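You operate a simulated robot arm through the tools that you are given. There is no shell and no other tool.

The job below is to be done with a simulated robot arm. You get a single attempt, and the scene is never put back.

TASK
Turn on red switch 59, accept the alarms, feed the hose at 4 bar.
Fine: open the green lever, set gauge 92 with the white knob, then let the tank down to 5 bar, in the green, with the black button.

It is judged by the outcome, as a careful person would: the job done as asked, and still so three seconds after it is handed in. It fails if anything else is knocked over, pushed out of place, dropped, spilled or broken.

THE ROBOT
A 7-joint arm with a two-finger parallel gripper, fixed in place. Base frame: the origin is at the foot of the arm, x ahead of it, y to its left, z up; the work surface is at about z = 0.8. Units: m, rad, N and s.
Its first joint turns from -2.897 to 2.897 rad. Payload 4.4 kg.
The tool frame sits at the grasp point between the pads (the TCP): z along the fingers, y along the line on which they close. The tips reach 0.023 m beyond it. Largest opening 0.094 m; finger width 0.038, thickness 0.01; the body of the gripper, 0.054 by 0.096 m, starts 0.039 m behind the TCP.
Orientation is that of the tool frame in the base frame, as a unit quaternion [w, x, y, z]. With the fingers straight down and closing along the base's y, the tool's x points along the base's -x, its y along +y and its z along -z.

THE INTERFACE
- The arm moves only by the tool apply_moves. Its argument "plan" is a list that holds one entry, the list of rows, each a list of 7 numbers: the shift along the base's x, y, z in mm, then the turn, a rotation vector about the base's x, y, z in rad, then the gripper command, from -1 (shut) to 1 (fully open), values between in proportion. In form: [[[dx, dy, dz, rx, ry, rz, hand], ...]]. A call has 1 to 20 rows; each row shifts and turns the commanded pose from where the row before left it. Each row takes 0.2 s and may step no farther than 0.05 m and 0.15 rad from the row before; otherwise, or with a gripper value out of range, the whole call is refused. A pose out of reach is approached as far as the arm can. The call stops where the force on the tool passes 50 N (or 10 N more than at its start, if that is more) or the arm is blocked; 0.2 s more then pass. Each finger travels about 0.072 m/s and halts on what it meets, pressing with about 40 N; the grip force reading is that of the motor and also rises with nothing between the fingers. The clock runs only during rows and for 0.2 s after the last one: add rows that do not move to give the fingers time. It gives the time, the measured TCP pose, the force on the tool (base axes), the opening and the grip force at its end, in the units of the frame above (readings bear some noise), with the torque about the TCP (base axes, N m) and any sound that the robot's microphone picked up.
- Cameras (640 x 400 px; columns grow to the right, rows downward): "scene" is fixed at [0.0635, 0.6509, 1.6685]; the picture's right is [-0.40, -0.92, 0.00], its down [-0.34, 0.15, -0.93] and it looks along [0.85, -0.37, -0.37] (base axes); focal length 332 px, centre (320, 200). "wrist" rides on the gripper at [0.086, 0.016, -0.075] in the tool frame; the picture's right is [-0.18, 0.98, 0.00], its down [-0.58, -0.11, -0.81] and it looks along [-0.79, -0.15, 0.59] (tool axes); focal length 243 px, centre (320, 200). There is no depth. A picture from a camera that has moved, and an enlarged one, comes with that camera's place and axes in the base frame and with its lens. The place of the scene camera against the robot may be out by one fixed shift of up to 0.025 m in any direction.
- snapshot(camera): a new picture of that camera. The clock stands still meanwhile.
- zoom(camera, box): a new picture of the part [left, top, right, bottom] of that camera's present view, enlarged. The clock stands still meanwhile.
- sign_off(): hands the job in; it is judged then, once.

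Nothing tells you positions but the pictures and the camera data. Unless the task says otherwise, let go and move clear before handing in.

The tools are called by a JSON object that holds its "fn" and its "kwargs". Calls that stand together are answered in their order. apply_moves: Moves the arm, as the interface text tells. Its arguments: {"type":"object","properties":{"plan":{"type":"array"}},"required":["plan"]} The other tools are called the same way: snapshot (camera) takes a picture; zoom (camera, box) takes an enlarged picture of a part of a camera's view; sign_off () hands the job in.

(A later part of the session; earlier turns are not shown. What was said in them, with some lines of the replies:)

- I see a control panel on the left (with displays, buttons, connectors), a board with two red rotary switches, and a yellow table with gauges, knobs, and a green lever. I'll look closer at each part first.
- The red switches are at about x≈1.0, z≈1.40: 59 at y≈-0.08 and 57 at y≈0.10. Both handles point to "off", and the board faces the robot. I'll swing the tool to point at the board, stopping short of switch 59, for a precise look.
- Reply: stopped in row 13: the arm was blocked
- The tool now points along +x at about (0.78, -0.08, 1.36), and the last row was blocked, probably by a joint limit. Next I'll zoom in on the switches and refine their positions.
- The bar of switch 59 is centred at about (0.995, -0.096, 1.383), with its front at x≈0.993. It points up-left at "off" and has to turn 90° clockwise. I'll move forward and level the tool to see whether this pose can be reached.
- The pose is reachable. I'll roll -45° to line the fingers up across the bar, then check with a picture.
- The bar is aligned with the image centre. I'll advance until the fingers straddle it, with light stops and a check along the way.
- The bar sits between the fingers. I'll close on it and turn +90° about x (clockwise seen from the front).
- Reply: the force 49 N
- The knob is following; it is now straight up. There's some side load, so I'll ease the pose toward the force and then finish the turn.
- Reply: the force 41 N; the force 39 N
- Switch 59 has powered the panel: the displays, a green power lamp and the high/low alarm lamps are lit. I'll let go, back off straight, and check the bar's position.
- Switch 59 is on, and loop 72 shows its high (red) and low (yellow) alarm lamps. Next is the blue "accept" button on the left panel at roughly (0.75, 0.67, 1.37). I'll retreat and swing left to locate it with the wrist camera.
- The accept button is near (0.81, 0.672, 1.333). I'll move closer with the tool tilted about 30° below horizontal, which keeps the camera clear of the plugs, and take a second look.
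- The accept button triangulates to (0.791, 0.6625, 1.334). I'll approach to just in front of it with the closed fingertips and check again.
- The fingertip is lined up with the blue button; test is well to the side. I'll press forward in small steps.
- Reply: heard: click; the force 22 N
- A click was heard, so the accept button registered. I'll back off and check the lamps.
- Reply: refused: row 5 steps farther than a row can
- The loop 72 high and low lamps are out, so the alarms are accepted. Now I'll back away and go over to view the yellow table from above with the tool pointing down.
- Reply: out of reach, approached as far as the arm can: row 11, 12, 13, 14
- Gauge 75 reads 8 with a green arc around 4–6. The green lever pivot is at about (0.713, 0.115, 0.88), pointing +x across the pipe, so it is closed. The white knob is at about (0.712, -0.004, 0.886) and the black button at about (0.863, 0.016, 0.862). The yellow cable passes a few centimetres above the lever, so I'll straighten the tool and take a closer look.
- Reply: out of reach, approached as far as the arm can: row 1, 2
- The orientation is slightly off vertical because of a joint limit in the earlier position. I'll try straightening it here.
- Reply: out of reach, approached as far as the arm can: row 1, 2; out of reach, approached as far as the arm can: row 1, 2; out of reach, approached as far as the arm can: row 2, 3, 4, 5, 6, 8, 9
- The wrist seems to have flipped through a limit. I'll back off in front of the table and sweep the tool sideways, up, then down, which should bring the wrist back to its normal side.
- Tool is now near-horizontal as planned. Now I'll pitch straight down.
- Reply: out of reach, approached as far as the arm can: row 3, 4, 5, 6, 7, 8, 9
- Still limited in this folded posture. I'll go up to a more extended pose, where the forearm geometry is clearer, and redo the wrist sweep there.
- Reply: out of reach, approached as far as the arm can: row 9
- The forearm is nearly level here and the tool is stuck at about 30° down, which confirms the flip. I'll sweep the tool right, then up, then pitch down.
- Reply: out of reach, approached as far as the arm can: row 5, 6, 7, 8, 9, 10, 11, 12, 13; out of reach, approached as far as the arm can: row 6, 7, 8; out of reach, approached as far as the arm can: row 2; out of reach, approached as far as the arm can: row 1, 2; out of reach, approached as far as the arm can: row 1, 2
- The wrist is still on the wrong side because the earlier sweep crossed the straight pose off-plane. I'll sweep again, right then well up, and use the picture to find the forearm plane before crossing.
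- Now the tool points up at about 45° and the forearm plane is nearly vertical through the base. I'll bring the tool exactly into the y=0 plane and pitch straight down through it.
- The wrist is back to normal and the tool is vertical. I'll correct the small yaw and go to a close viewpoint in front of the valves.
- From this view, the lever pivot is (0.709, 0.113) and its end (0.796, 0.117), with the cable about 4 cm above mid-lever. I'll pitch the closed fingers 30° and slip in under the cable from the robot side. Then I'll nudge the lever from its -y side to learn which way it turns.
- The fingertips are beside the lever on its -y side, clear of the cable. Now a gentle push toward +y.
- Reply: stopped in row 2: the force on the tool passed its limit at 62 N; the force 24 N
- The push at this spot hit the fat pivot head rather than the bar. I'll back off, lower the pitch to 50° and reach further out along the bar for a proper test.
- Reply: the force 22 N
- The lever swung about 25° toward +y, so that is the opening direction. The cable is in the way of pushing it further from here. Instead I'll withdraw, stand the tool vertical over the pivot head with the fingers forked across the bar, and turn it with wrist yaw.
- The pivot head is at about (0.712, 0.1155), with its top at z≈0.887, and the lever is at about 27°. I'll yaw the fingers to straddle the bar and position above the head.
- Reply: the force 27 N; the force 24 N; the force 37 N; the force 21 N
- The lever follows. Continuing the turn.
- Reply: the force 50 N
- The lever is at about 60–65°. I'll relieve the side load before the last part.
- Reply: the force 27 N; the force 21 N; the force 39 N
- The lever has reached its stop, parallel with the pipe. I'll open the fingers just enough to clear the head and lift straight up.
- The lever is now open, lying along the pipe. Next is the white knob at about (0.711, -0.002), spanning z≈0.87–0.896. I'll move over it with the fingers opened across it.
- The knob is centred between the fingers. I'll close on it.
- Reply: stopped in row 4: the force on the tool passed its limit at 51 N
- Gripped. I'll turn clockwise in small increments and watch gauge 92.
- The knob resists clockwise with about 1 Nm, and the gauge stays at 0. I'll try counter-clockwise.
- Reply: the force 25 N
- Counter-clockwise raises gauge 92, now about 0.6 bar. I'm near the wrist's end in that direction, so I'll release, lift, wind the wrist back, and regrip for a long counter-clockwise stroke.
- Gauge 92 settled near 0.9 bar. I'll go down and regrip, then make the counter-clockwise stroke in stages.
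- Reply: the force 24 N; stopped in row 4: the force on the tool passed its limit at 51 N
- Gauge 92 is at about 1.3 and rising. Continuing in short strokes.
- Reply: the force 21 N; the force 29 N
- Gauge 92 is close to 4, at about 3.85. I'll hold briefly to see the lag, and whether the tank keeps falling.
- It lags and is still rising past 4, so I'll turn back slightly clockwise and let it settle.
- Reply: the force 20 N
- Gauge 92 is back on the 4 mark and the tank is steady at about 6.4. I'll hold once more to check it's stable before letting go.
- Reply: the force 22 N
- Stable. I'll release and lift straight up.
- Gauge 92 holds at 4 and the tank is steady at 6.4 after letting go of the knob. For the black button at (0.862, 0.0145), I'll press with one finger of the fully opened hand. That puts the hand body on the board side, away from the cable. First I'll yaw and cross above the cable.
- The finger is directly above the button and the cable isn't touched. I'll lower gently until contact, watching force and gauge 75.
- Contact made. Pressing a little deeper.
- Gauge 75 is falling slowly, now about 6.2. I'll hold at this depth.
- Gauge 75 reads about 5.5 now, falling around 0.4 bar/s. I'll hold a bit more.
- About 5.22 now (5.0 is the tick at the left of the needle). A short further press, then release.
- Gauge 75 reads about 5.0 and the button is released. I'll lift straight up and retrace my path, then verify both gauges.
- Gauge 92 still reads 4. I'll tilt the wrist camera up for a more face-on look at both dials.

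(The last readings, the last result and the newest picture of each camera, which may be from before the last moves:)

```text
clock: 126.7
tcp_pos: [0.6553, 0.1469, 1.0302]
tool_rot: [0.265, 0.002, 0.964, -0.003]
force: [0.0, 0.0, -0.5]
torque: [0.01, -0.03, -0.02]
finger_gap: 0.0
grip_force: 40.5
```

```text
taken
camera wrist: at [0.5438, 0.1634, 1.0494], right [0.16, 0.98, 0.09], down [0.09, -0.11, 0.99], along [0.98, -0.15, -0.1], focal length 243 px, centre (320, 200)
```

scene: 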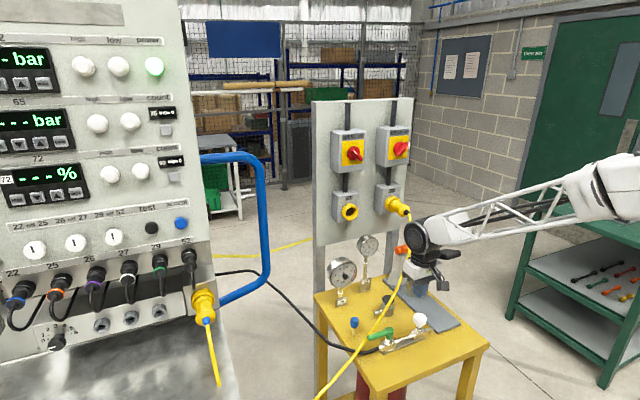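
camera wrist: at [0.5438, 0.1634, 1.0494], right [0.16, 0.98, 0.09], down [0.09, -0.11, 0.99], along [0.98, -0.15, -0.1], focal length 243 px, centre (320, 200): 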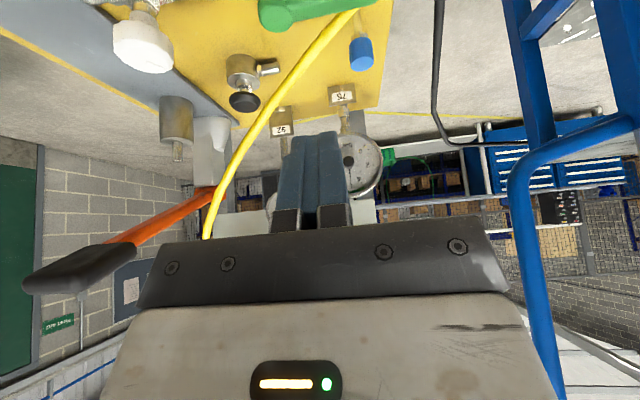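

{"fn": "apply_moves", "kwargs": {"plan": [[[0, -40, 0, 0, 0, 0, -1], [0, -40, 0, 0, 0, 0, -1], [0, 0, 0, 0, 0, 0, -1]]]}}

{"fn": "zoom", "kwargs": {"camera": "wrist", "box": [350, 120, 430, 220]}}

{"fn": "zoom", "kwargs": {"camera": "wrist", "box": [350, 140, 414, 180]}}

```text
clock: 127.5
tcp_pos: [0.6566, 0.0651, 1.0279]
tool_rot: [0.264, 0.002, 0.965, -0.003]
force: [0.2, 0.2, 0.2]
torque: [-0.01, 0.0, 0.0]
finger_gap: 0.0
grip_force: 40.5
```

```text
4.00 times, centred on (390, 170) of wrist
camera zoom: at [0.5443, 0.0831, 1.0487], right [0.16, 0.98, 0.09], down [0.09, -0.11, 0.99], along [0.98, -0.15, -0.1], focal length 970 px, centre (40, 320)
```

zoom: 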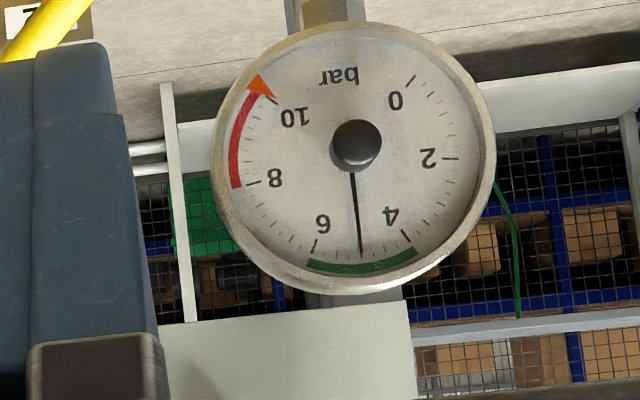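

```text
10.00 times, centred on (382, 160) of wrist
camera zoom: at [0.5443, 0.0831, 1.0487], right [0.16, 0.98, 0.09], down [0.09, -0.11, 0.99], along [0.98, -0.15, -0.1], focal length 2426 px, centre (-300, 600)
```

zoom: 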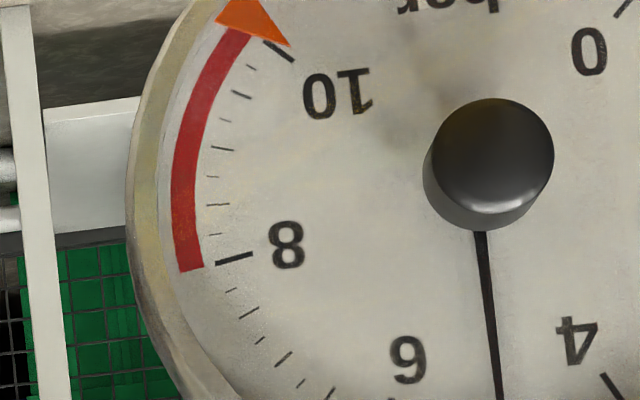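

{"fn": "zoom", "kwargs": {"camera": "wrist", "box": [412, 165, 444, 185]}}

{"fn": "zoom", "kwargs": {"camera": "wrist", "box": [396, 165, 444, 195]}}

```text
16.00 times, centred on (428, 175) of wrist
camera zoom: at [0.5443, 0.0831, 1.0487], right [0.16, 0.98, 0.09], down [0.09, -0.11, 0.99], along [0.98, -0.15, -0.1], focal length 3882 px, centre (-1408, 600)
```

zoom: 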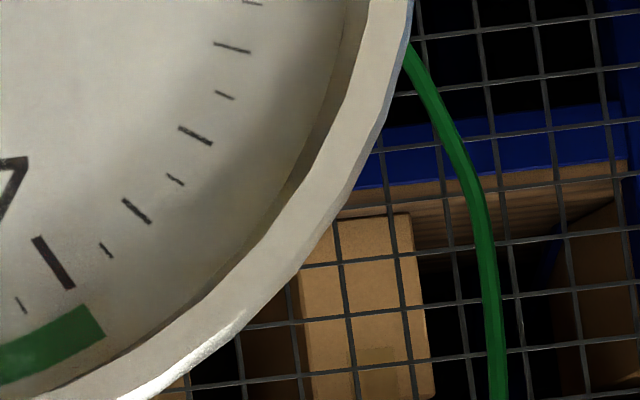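

```text
13.33 times, centred on (420, 180) of wrist
camera zoom: at [0.5443, 0.0831, 1.0487], right [0.16, 0.98, 0.09], down [0.09, -0.11, 0.99], along [0.98, -0.15, -0.1], focal length 3235 px, centre (-1013, 467)
```

zoom: 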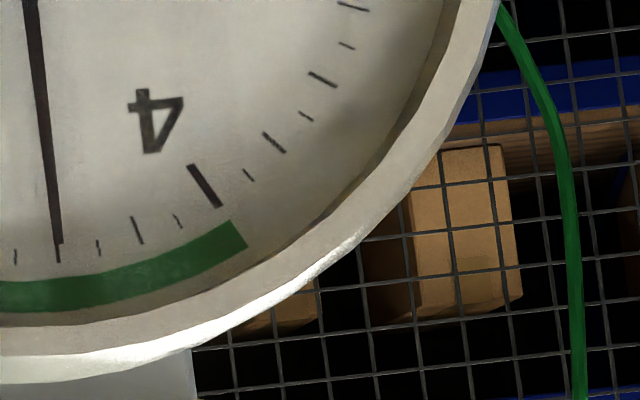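

Gauge 75 is exactly on the 5.0 tick, mid-green. Now gauge 92 the same way.

{"fn": "apply_moves", "kwargs": {"plan": [[[0, -45, 5, 0, 0, 0, -1], [0, -45, 5, 0, 0, 0, -1], [0, -20, 0, 0, 0, 0, -1], [0, 0, 0, 0, 0, 0, -1]]]}}

{"fn": "snapshot", "kwargs": {"camera": "wrist"}}

{"fn": "zoom", "kwargs": {"camera": "wrist", "box": [350, 160, 430, 210]}}

```text
clock: 128.5
tcp_pos: [0.6581, -0.0441, 1.0404]
tool_rot: [0.264, 0.002, 0.964, -0.003]
force: [-0.5, -0.4, 0.4]
torque: [0.0, -0.01, 0.0]
finger_gap: 0.0001
grip_force: 39.6
```

```text
taken
camera wrist: at [0.5451, -0.0272, 1.0593], right [0.16, 0.98, 0.09], down [0.09, -0.11, 0.99], along [0.98, -0.15, -0.1], focal length 243 px, centre (320, 200)
```

wrist: 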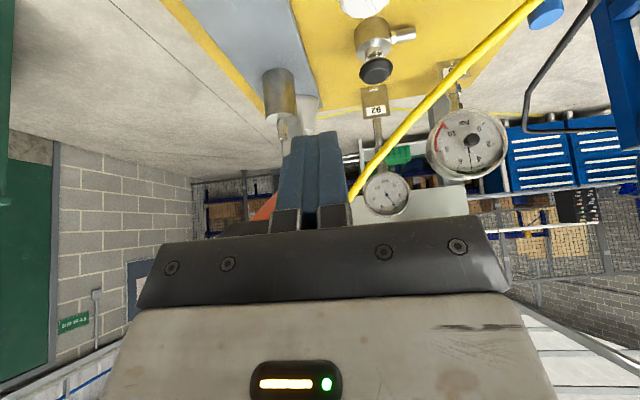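

```text
8.00 times, centred on (390, 185) of wrist
camera zoom: at [0.5451, -0.0272, 1.0593], right [0.16, 0.98, 0.09], down [0.09, -0.11, 0.99], along [0.98, -0.15, -0.1], focal length 1941 px, centre (-240, 320)
```

zoom: 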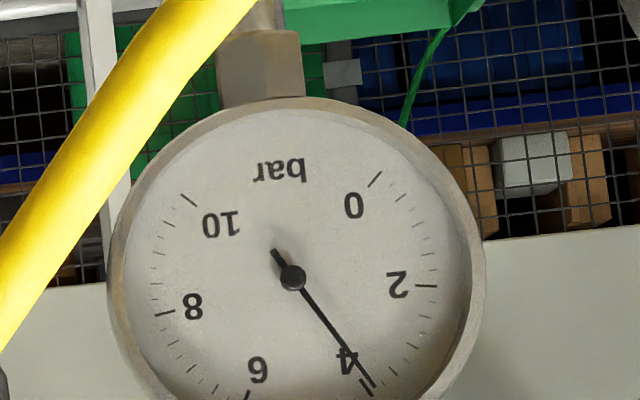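

{"fn": "zoom", "kwargs": {"camera": "wrist", "box": [380, 190, 412, 210]}}

{"fn": "zoom", "kwargs": {"camera": "scene", "box": [355, 230, 387, 250]}}

```text
16.00 times, centred on (396, 200) of wrist
camera zoom: at [0.5451, -0.0272, 1.0593], right [0.16, 0.98, 0.09], down [0.09, -0.11, 0.99], along [0.98, -0.15, -0.1], focal length 3882 px, centre (-896, 200)
```

zoom: 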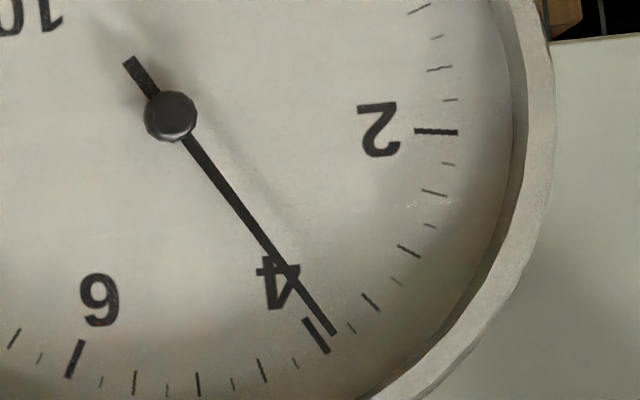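

```text
16.00 times, centred on (371, 240) of scene
camera zoom: at [0.0635, 0.6509, 1.6685], right [-0.4, -0.92, 0.0], down [-0.34, 0.15, -0.93], along [0.85, -0.37, -0.37], focal length 5309 px, centre (-496, -440)
```

zoom: 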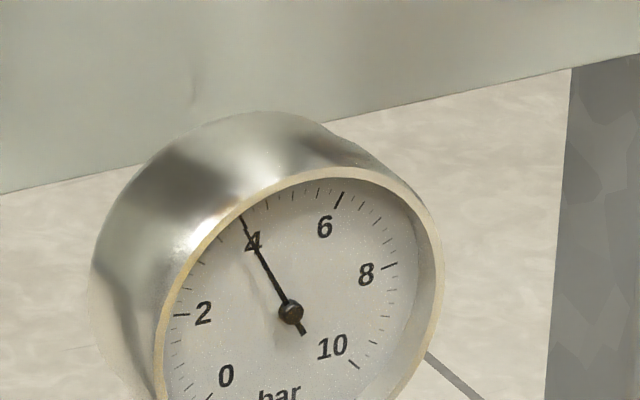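

Gauge 75 is right on 5.0. Gauge 92 seen face-on is slightly low, about 3.9, so I'll regrip the white knob and trim it up a touch counter-clockwise.

{"fn": "apply_moves", "kwargs": {"plan": [[[10, 8, 5, 0, 0.131, 0, 0], [15, 10, 5, 0, 0.131, 0, 0.4], [15, 10, 0, 0, 0.131, 0, 0.4], [16, 10, 0, 0, 0.131, 0.064, 0.4], [0, 0, 0, 0, 0, 0.064, 0.4], [0, 0, 0, 0, 0, 0, 0.4]]]}}

{"fn": "snapshot", "kwargs": {"camera": "wrist"}}

```text
clock: 129.9
tcp_pos: [0.7112, -0.0062, 1.0509]
tool_rot: [0.004, -0.063, 0.998, -0.001]
force: [1.1, 0.8, -0.8]
torque: [-0.05, -0.03, 0.07]
finger_gap: 0.0658
grip_force: 0.2
```

```text
taken
camera wrist: at [0.6233, -0.0014, 1.1235], right [0.06, 1.0, 0.0], down [0.58, -0.03, 0.81], along [0.81, -0.05, -0.58], focal length 243 px, centre (320, 200)
```

wrist: 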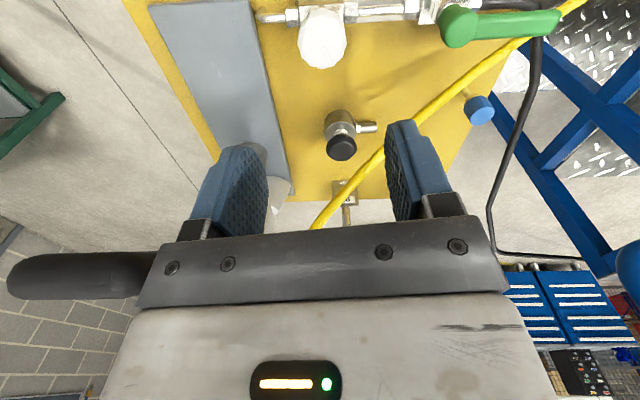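

{"fn": "apply_moves", "kwargs": {"plan": [[[3.8, 1, -30, 0, 0, 0, 0.4], [0, 0, -35, 0, 0, 0, 0.4], [0, 0, -35, 0, 0, 0, 0.4], [0, 0, -30, 0, 0, 0, 0.4], [0, 0, -26, 0, 0, 0, 0.4], [0, 0, 0, 0, 0, 0, 0.4]]]}}

{"fn": "zoom", "kwargs": {"camera": "wrist", "box": [220, 80, 420, 205]}}

```text
clock: 131.3
tcp_pos: [0.7163, -0.0043, 0.8922]
tool_rot: [0.005, -0.062, 0.998, -0.001]
force: [0.4, 0.4, -0.7]
torque: [-0.01, 0.0, -0.02]
finger_gap: 0.0656
grip_force: 0.1
```

```text
3.20 times, centred on (320, 142) of wrist
camera zoom: at [0.6275, 0.0004, 0.9657], right [0.06, 1.0, 0.0], down [0.58, -0.04, 0.81], along [0.81, -0.05, -0.58], focal length 776 px, centre (320, 384)
```

zoom: 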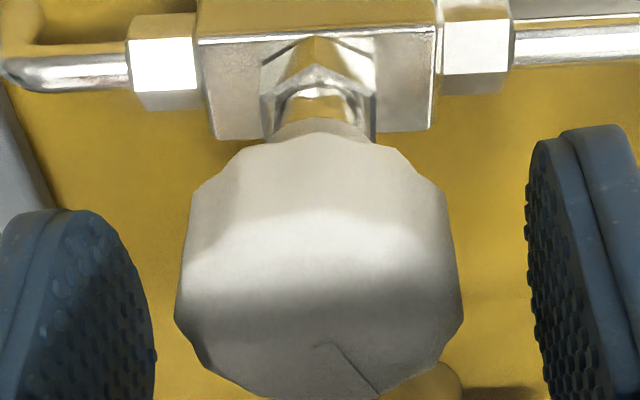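

{"fn": "apply_moves", "kwargs": {"plan": [[[0, 0, 1.5, 0, 0, 0, 0.1], [0, 0, 0, 0, 0, 0, -0.2], [0, 0, 0, 0, 0, 0, -0.5], [0, 0, 0, 0, 0, 0, -0.5]]]}}

{"fn": "zoom", "kwargs": {"camera": "scene", "box": [355, 230, 387, 250]}}

```text
clock: 132.3
tcp_pos: [0.7164, -0.0051, 0.8946]
tool_rot: [0.005, -0.063, 0.998, 0.0]
force: [2.8, -2.9, -3.5]
torque: [-0.1, -0.24, 0.02]
finger_gap: 0.0418
grip_force: 44.8
```

```text
16.00 times, centred on (371, 240) of scene
camera zoom: at [0.0635, 0.6509, 1.6685], right [-0.4, -0.92, 0.0], down [-0.34, 0.15, -0.93], along [0.85, -0.37, -0.37], focal length 5309 px, centre (-496, -440)
```

zoom: 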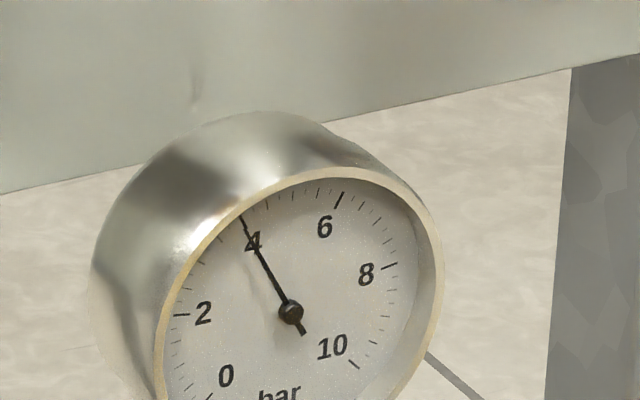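

{"fn": "apply_moves", "kwargs": {"plan": [[[0, 0, 0, 0, 0, 0.045, -0.5], [0, 0, 0, 0, 0, 0, -0.5], [0, 0, 0, 0, 0, 0, -0.5], [0, 0, 0, 0, 0, 0, -0.5], [0, 0, 0, 0, 0, 0, -0.5], [0, 0, 0, 0, 0, 0, -0.5], [0, 0, 0, 0, 0, 0, -0.5]]]}}

{"fn": "zoom", "kwargs": {"camera": "scene", "box": [355, 230, 387, 250]}}

{"fn": "zoom", "kwargs": {"camera": "scene", "box": [334, 260, 354, 272.5]}}

```text
clock: 133.9
tcp_pos: [0.7158, -0.0047, 0.8947]
tool_rot: [0.006, -0.085, 0.996, -0.001]
force: [20.7, 16.9, -17.8]
torque: [0.33, -0.49, 0.03]
finger_gap: 0.0417
grip_force: 44.7
```

```text
16.00 times, centred on (371, 240) of scene
camera zoom: at [0.0635, 0.6509, 1.6685], right [-0.4, -0.92, 0.0], down [-0.34, 0.15, -0.93], along [0.85, -0.37, -0.37], focal length 5309 px, centre (-496, -440)
```

zoom: 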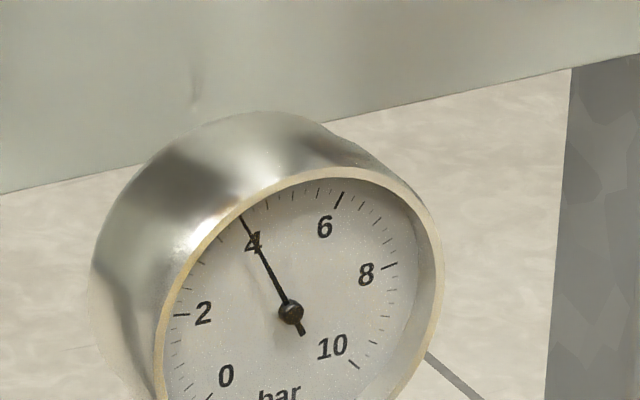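

```text
16.00 times, centred on (344, 266) of scene
camera zoom: at [0.0635, 0.6509, 1.6685], right [-0.4, -0.92, 0.0], down [-0.34, 0.15, -0.93], along [0.85, -0.37, -0.37], focal length 5309 px, centre (-64, -860)
```

zoom: 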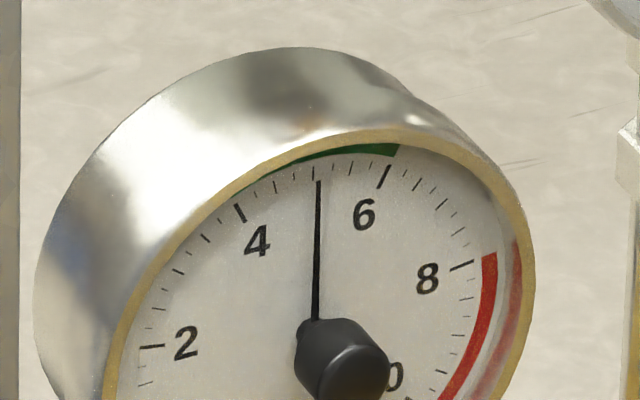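

Small change, as intended. I'll release, lift, and recheck face-on.

{"fn": "apply_moves", "kwargs": {"plan": [[[0, 0, 0, 0, 0, 0, 0.0], [0, 0, 0, 0, 0, 0, 0.4], [0, 0, 0, 0, 0, 0, 0.4], [0, 0, 30, 0, 0, 0, 0.4], [0, 0, 40, 0, 0, 0, 0.4], [0, 0, 40, 0, 0, -0.086, 0], [-15, -10, 20, 0, -0.131, -0.086, -1], [-15, -10, 10, 0, -0.131, 0, -1], [-15, -10, 5, 0, -0.131, 0, -1], [-10, -10, 0, 0, -0.131, 0, -1], [0, 0, 0, 0, 0, 0, -1], [0, 0, 0, 0, 0, 0, -1]]]}}

{"fn": "snapshot", "kwargs": {"camera": "wrist"}}

{"fn": "zoom", "kwargs": {"camera": "wrist", "box": [380, 190, 412, 210]}}

```text
refused: row 7 steps farther than a row can; nothing moved
```

```text
taken
camera wrist: at [0.6274, -0.0035, 0.9678], right [0.01, 1.0, 0.0], down [0.58, -0.01, 0.81], along [0.81, -0.01, -0.58], focal length 243 px, centre (320, 200)
```

wrist: 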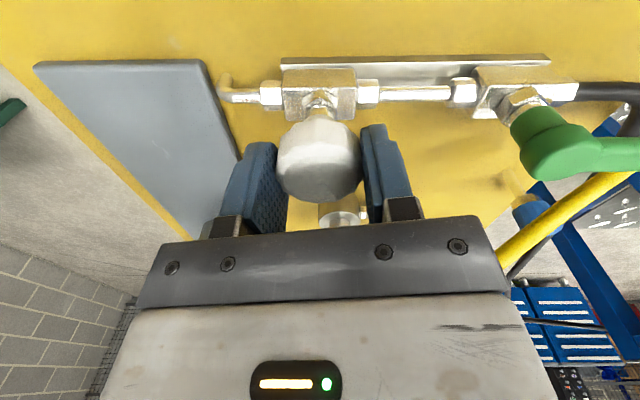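

```text
16.00 times, centred on (396, 200) of wrist
camera zoom: at [0.6274, -0.0035, 0.9678], right [0.01, 1.0, 0.0], down [0.58, -0.01, 0.81], along [0.81, -0.01, -0.58], focal length 3882 px, centre (-896, 200)
```

zoom: 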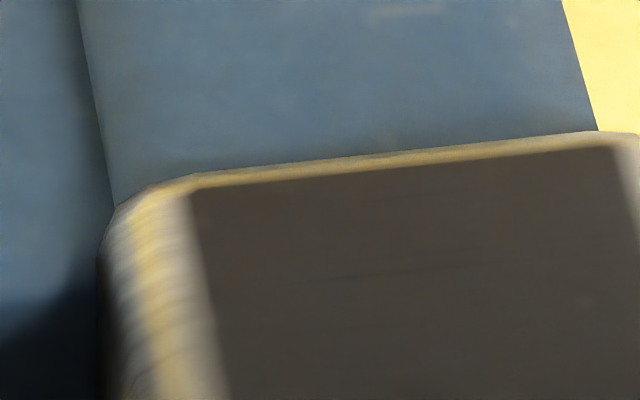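

The call was refused because one row turned too far, so nothing moved. I'll redo it with separate turns.

{"fn": "apply_moves", "kwargs": {"plan": [[[0, 0, 0, 0, 0, 0, 0.0], [0, 0, 0, 0, 0, 0, 0.4], [0, 0, 0, 0, 0, 0, 0.4], [0, 0, 30, 0, 0, 0, 0.4], [0, 0, 40, 0, 0, 0, 0.4], [0, 0, 40, 0, 0, -0.086, 0], [0, 0, 20, 0, 0, -0.086, -1], [-15, -10, 5, 0, -0.131, 0, -1], [-15, -10, 5, 0, -0.131, 0, -1], [-15, -10, 5, 0, -0.131, 0, -1], [-10, -10, 0, 0, -0.131, 0, -1], [0, 0, 0, 0, 0, 0, -1]]]}}

{"fn": "snapshot", "kwargs": {"camera": "wrist"}}

{"fn": "zoom", "kwargs": {"camera": "wrist", "box": [380, 190, 412, 210]}}

{"fn": "zoom", "kwargs": {"camera": "scene", "box": [355, 230, 387, 250]}}

```text
clock: 136.5
tcp_pos: [0.6596, -0.0441, 1.0406]
tool_rot: [0.264, 0.0, 0.964, 0.0]
force: [-0.1, -1.3, -0.1]
torque: [-0.04, 0.0, 0.01]
finger_gap: 0.0001
grip_force: 40.1
```

```text
taken
camera wrist: at [0.5477, -0.0277, 1.0602], right [0.16, 0.98, 0.09], down [0.09, -0.11, 0.99], along [0.98, -0.15, -0.1], focal length 243 px, centre (320, 200)
```

wrist: 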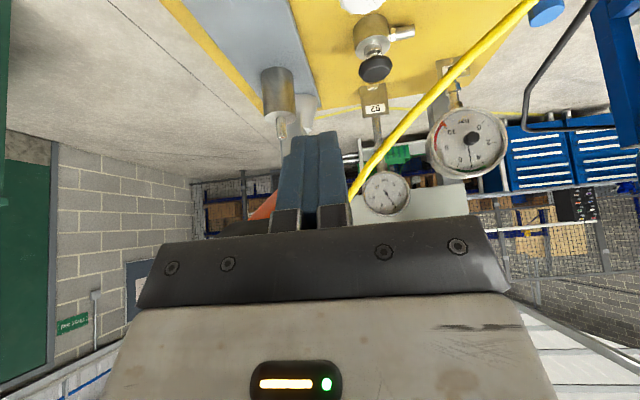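

```text
16.00 times, centred on (396, 200) of wrist
camera zoom: at [0.5477, -0.0277, 1.0602], right [0.16, 0.98, 0.09], down [0.09, -0.11, 0.99], along [0.98, -0.15, -0.1], focal length 3882 px, centre (-896, 200)
```

zoom: 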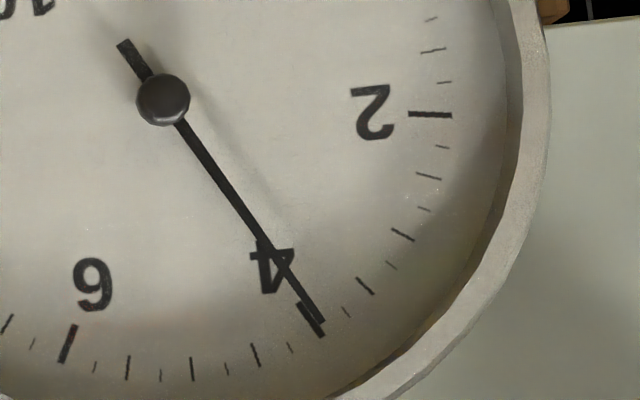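

```text
16.00 times, centred on (371, 240) of scene
camera zoom: at [0.0635, 0.6509, 1.6685], right [-0.4, -0.92, 0.0], down [-0.34, 0.15, -0.93], along [0.85, -0.37, -0.37], focal length 5309 px, centre (-496, -440)
```

zoom: 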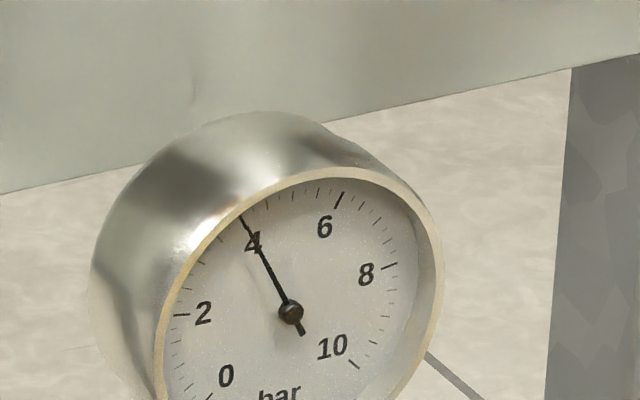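

Gauge 92 is now on the 4 mark. I'll do a final check of gauge 75, the panel and the whole scene.

{"fn": "zoom", "kwargs": {"camera": "wrist", "box": [435, 105, 515, 180]}}

{"fn": "zoom", "kwargs": {"camera": "scene", "box": [0, 20, 240, 170]}}

{"fn": "zoom", "kwargs": {"camera": "scene", "box": [0, 120, 240, 270]}}

{"fn": "snapshot", "kwargs": {"camera": "scene"}}

```text
5.33 times, centred on (475, 142) of wrist
camera zoom: at [0.5477, -0.0277, 1.0602], right [0.16, 0.98, 0.09], down [0.09, -0.11, 0.99], along [0.98, -0.15, -0.1], focal length 1294 px, centre (-507, 507)
```

zoom: 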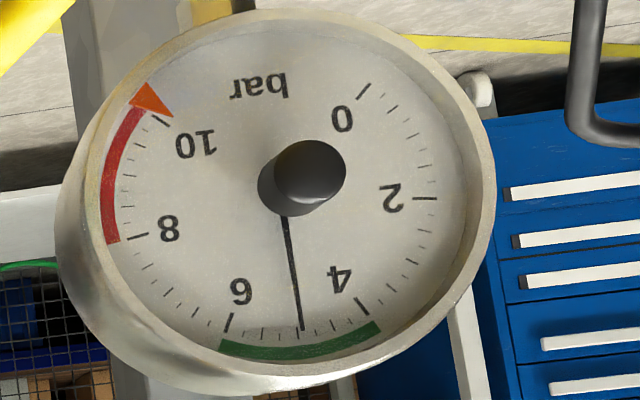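

```text
2.67 times, centred on (120, 95) of scene
camera zoom: at [0.0635, 0.6509, 1.6685], right [-0.4, -0.92, 0.0], down [-0.34, 0.15, -0.93], along [0.85, -0.37, -0.37], focal length 885 px, centre (853, 480)
```

zoom: 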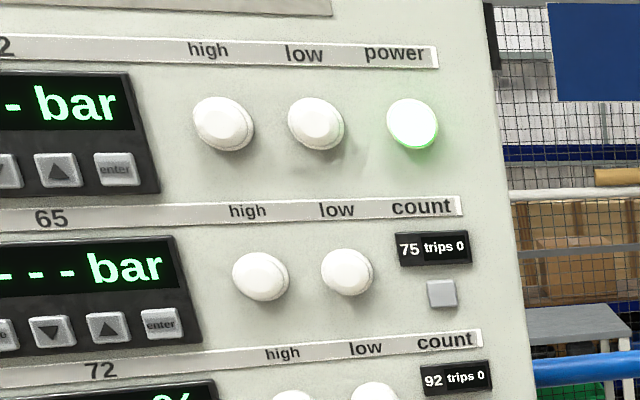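

```text
2.67 times, centred on (120, 195) of scene
camera zoom: at [0.0635, 0.6509, 1.6685], right [-0.4, -0.92, 0.0], down [-0.34, 0.15, -0.93], along [0.85, -0.37, -0.37], focal length 885 px, centre (853, 213)
```

zoom: 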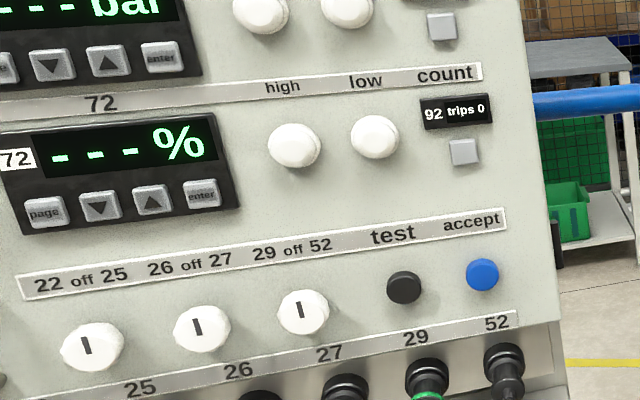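

```text
taken
```

scene: 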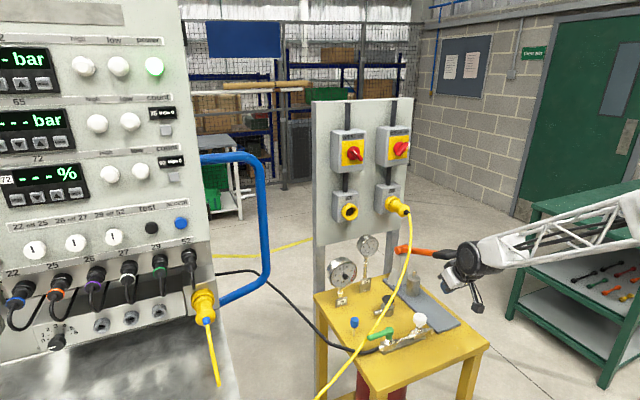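

Everything checks out: switch 59 is on, the alarm lamps are out, the lever is open, gauge 92 reads 4 and gauge 75 reads 5. I'll move the arm clear of the table before handing in.

{"fn": "apply_moves", "kwargs": {"plan": [[[-40, 0, 10, 0, 0, 0, -1], [-40, 0, 10, 0, 0, 0, -1], [-40, 0, 10, 0, 0, 0, -1], [0, 0, 0, 0, 0, 0, -1]]]}}

{"fn": "zoom", "kwargs": {"camera": "scene", "box": [310, 225, 470, 325]}}

{"fn": "zoom", "kwargs": {"camera": "scene", "box": [330, 290, 490, 390]}}

```text
clock: 137.5
tcp_pos: [0.5425, -0.0451, 1.0664]
tool_rot: [0.264, 0.0, 0.965, 0.0]
force: [-0.6, 0.2, -0.3]
torque: [0.03, 0.0, 0.01]
finger_gap: 0.0
grip_force: 39.9
```

```text
4.00 times, centred on (390, 275) of scene
camera zoom: at [0.0635, 0.6509, 1.6685], right [-0.4, -0.92, 0.0], down [-0.34, 0.15, -0.93], along [0.85, -0.37, -0.37], focal length 1327 px, centre (40, -100)
```

zoom: 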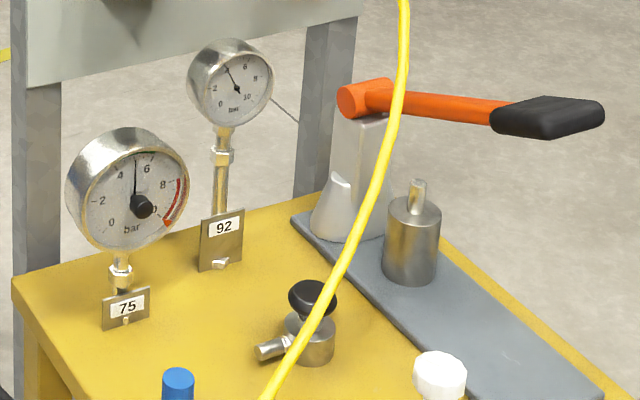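

```text
4.00 times, centred on (410, 340) of scene
camera zoom: at [0.0635, 0.6509, 1.6685], right [-0.4, -0.92, 0.0], down [-0.34, 0.15, -0.93], along [0.85, -0.37, -0.37], focal length 1327 px, centre (-40, -360)
```

zoom: 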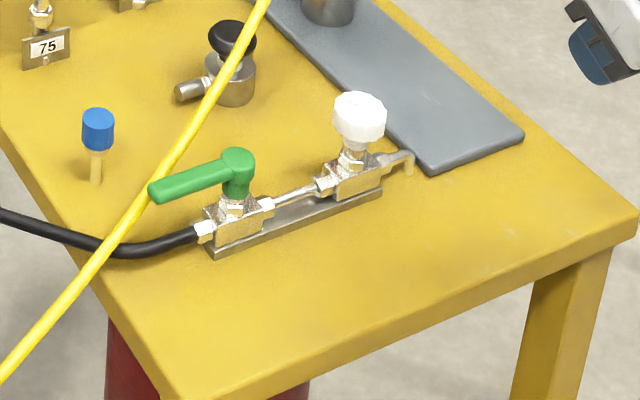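

The arm is clear, nothing has been disturbed, and both gauges hold steady: 92 at 4 bar and 75 at 5 bar, in the green. Handing in now.

{"fn": "sign_off", "kwargs": {}}

```text
The job is handed in.
```

The job is done and handed in. After my last moves I saw no change on either gauge and nothing knocked or shifted.

- **Red switch 59:** on. The panel has power.
- **Alarms:** accepted with the blue button. It clicked, and the high and low lamps on loop 72 went out and were still out at my last check of the panel. Both trip counters on the panel still read 0. The left edge of the panel was out of the camera's view, so I couldn't check for other lamps there.
- **Green lever:** fully open, lying along the pipe against its stop.
- **Gauge 92:** at 4 bar, set with the white knob. It first settled at about 3.9, so I turned it up slightly.
- **Tank (gauge 75):** at 5 bar, in the middle of the green. Filling the hose had already brought it from 8 to about 6.4, and the black button did the rest.

The yellow cable from switch 59 hangs over the lever and the black button. It looks unmoved in the pictures, but the lever and the arm passed close to it.
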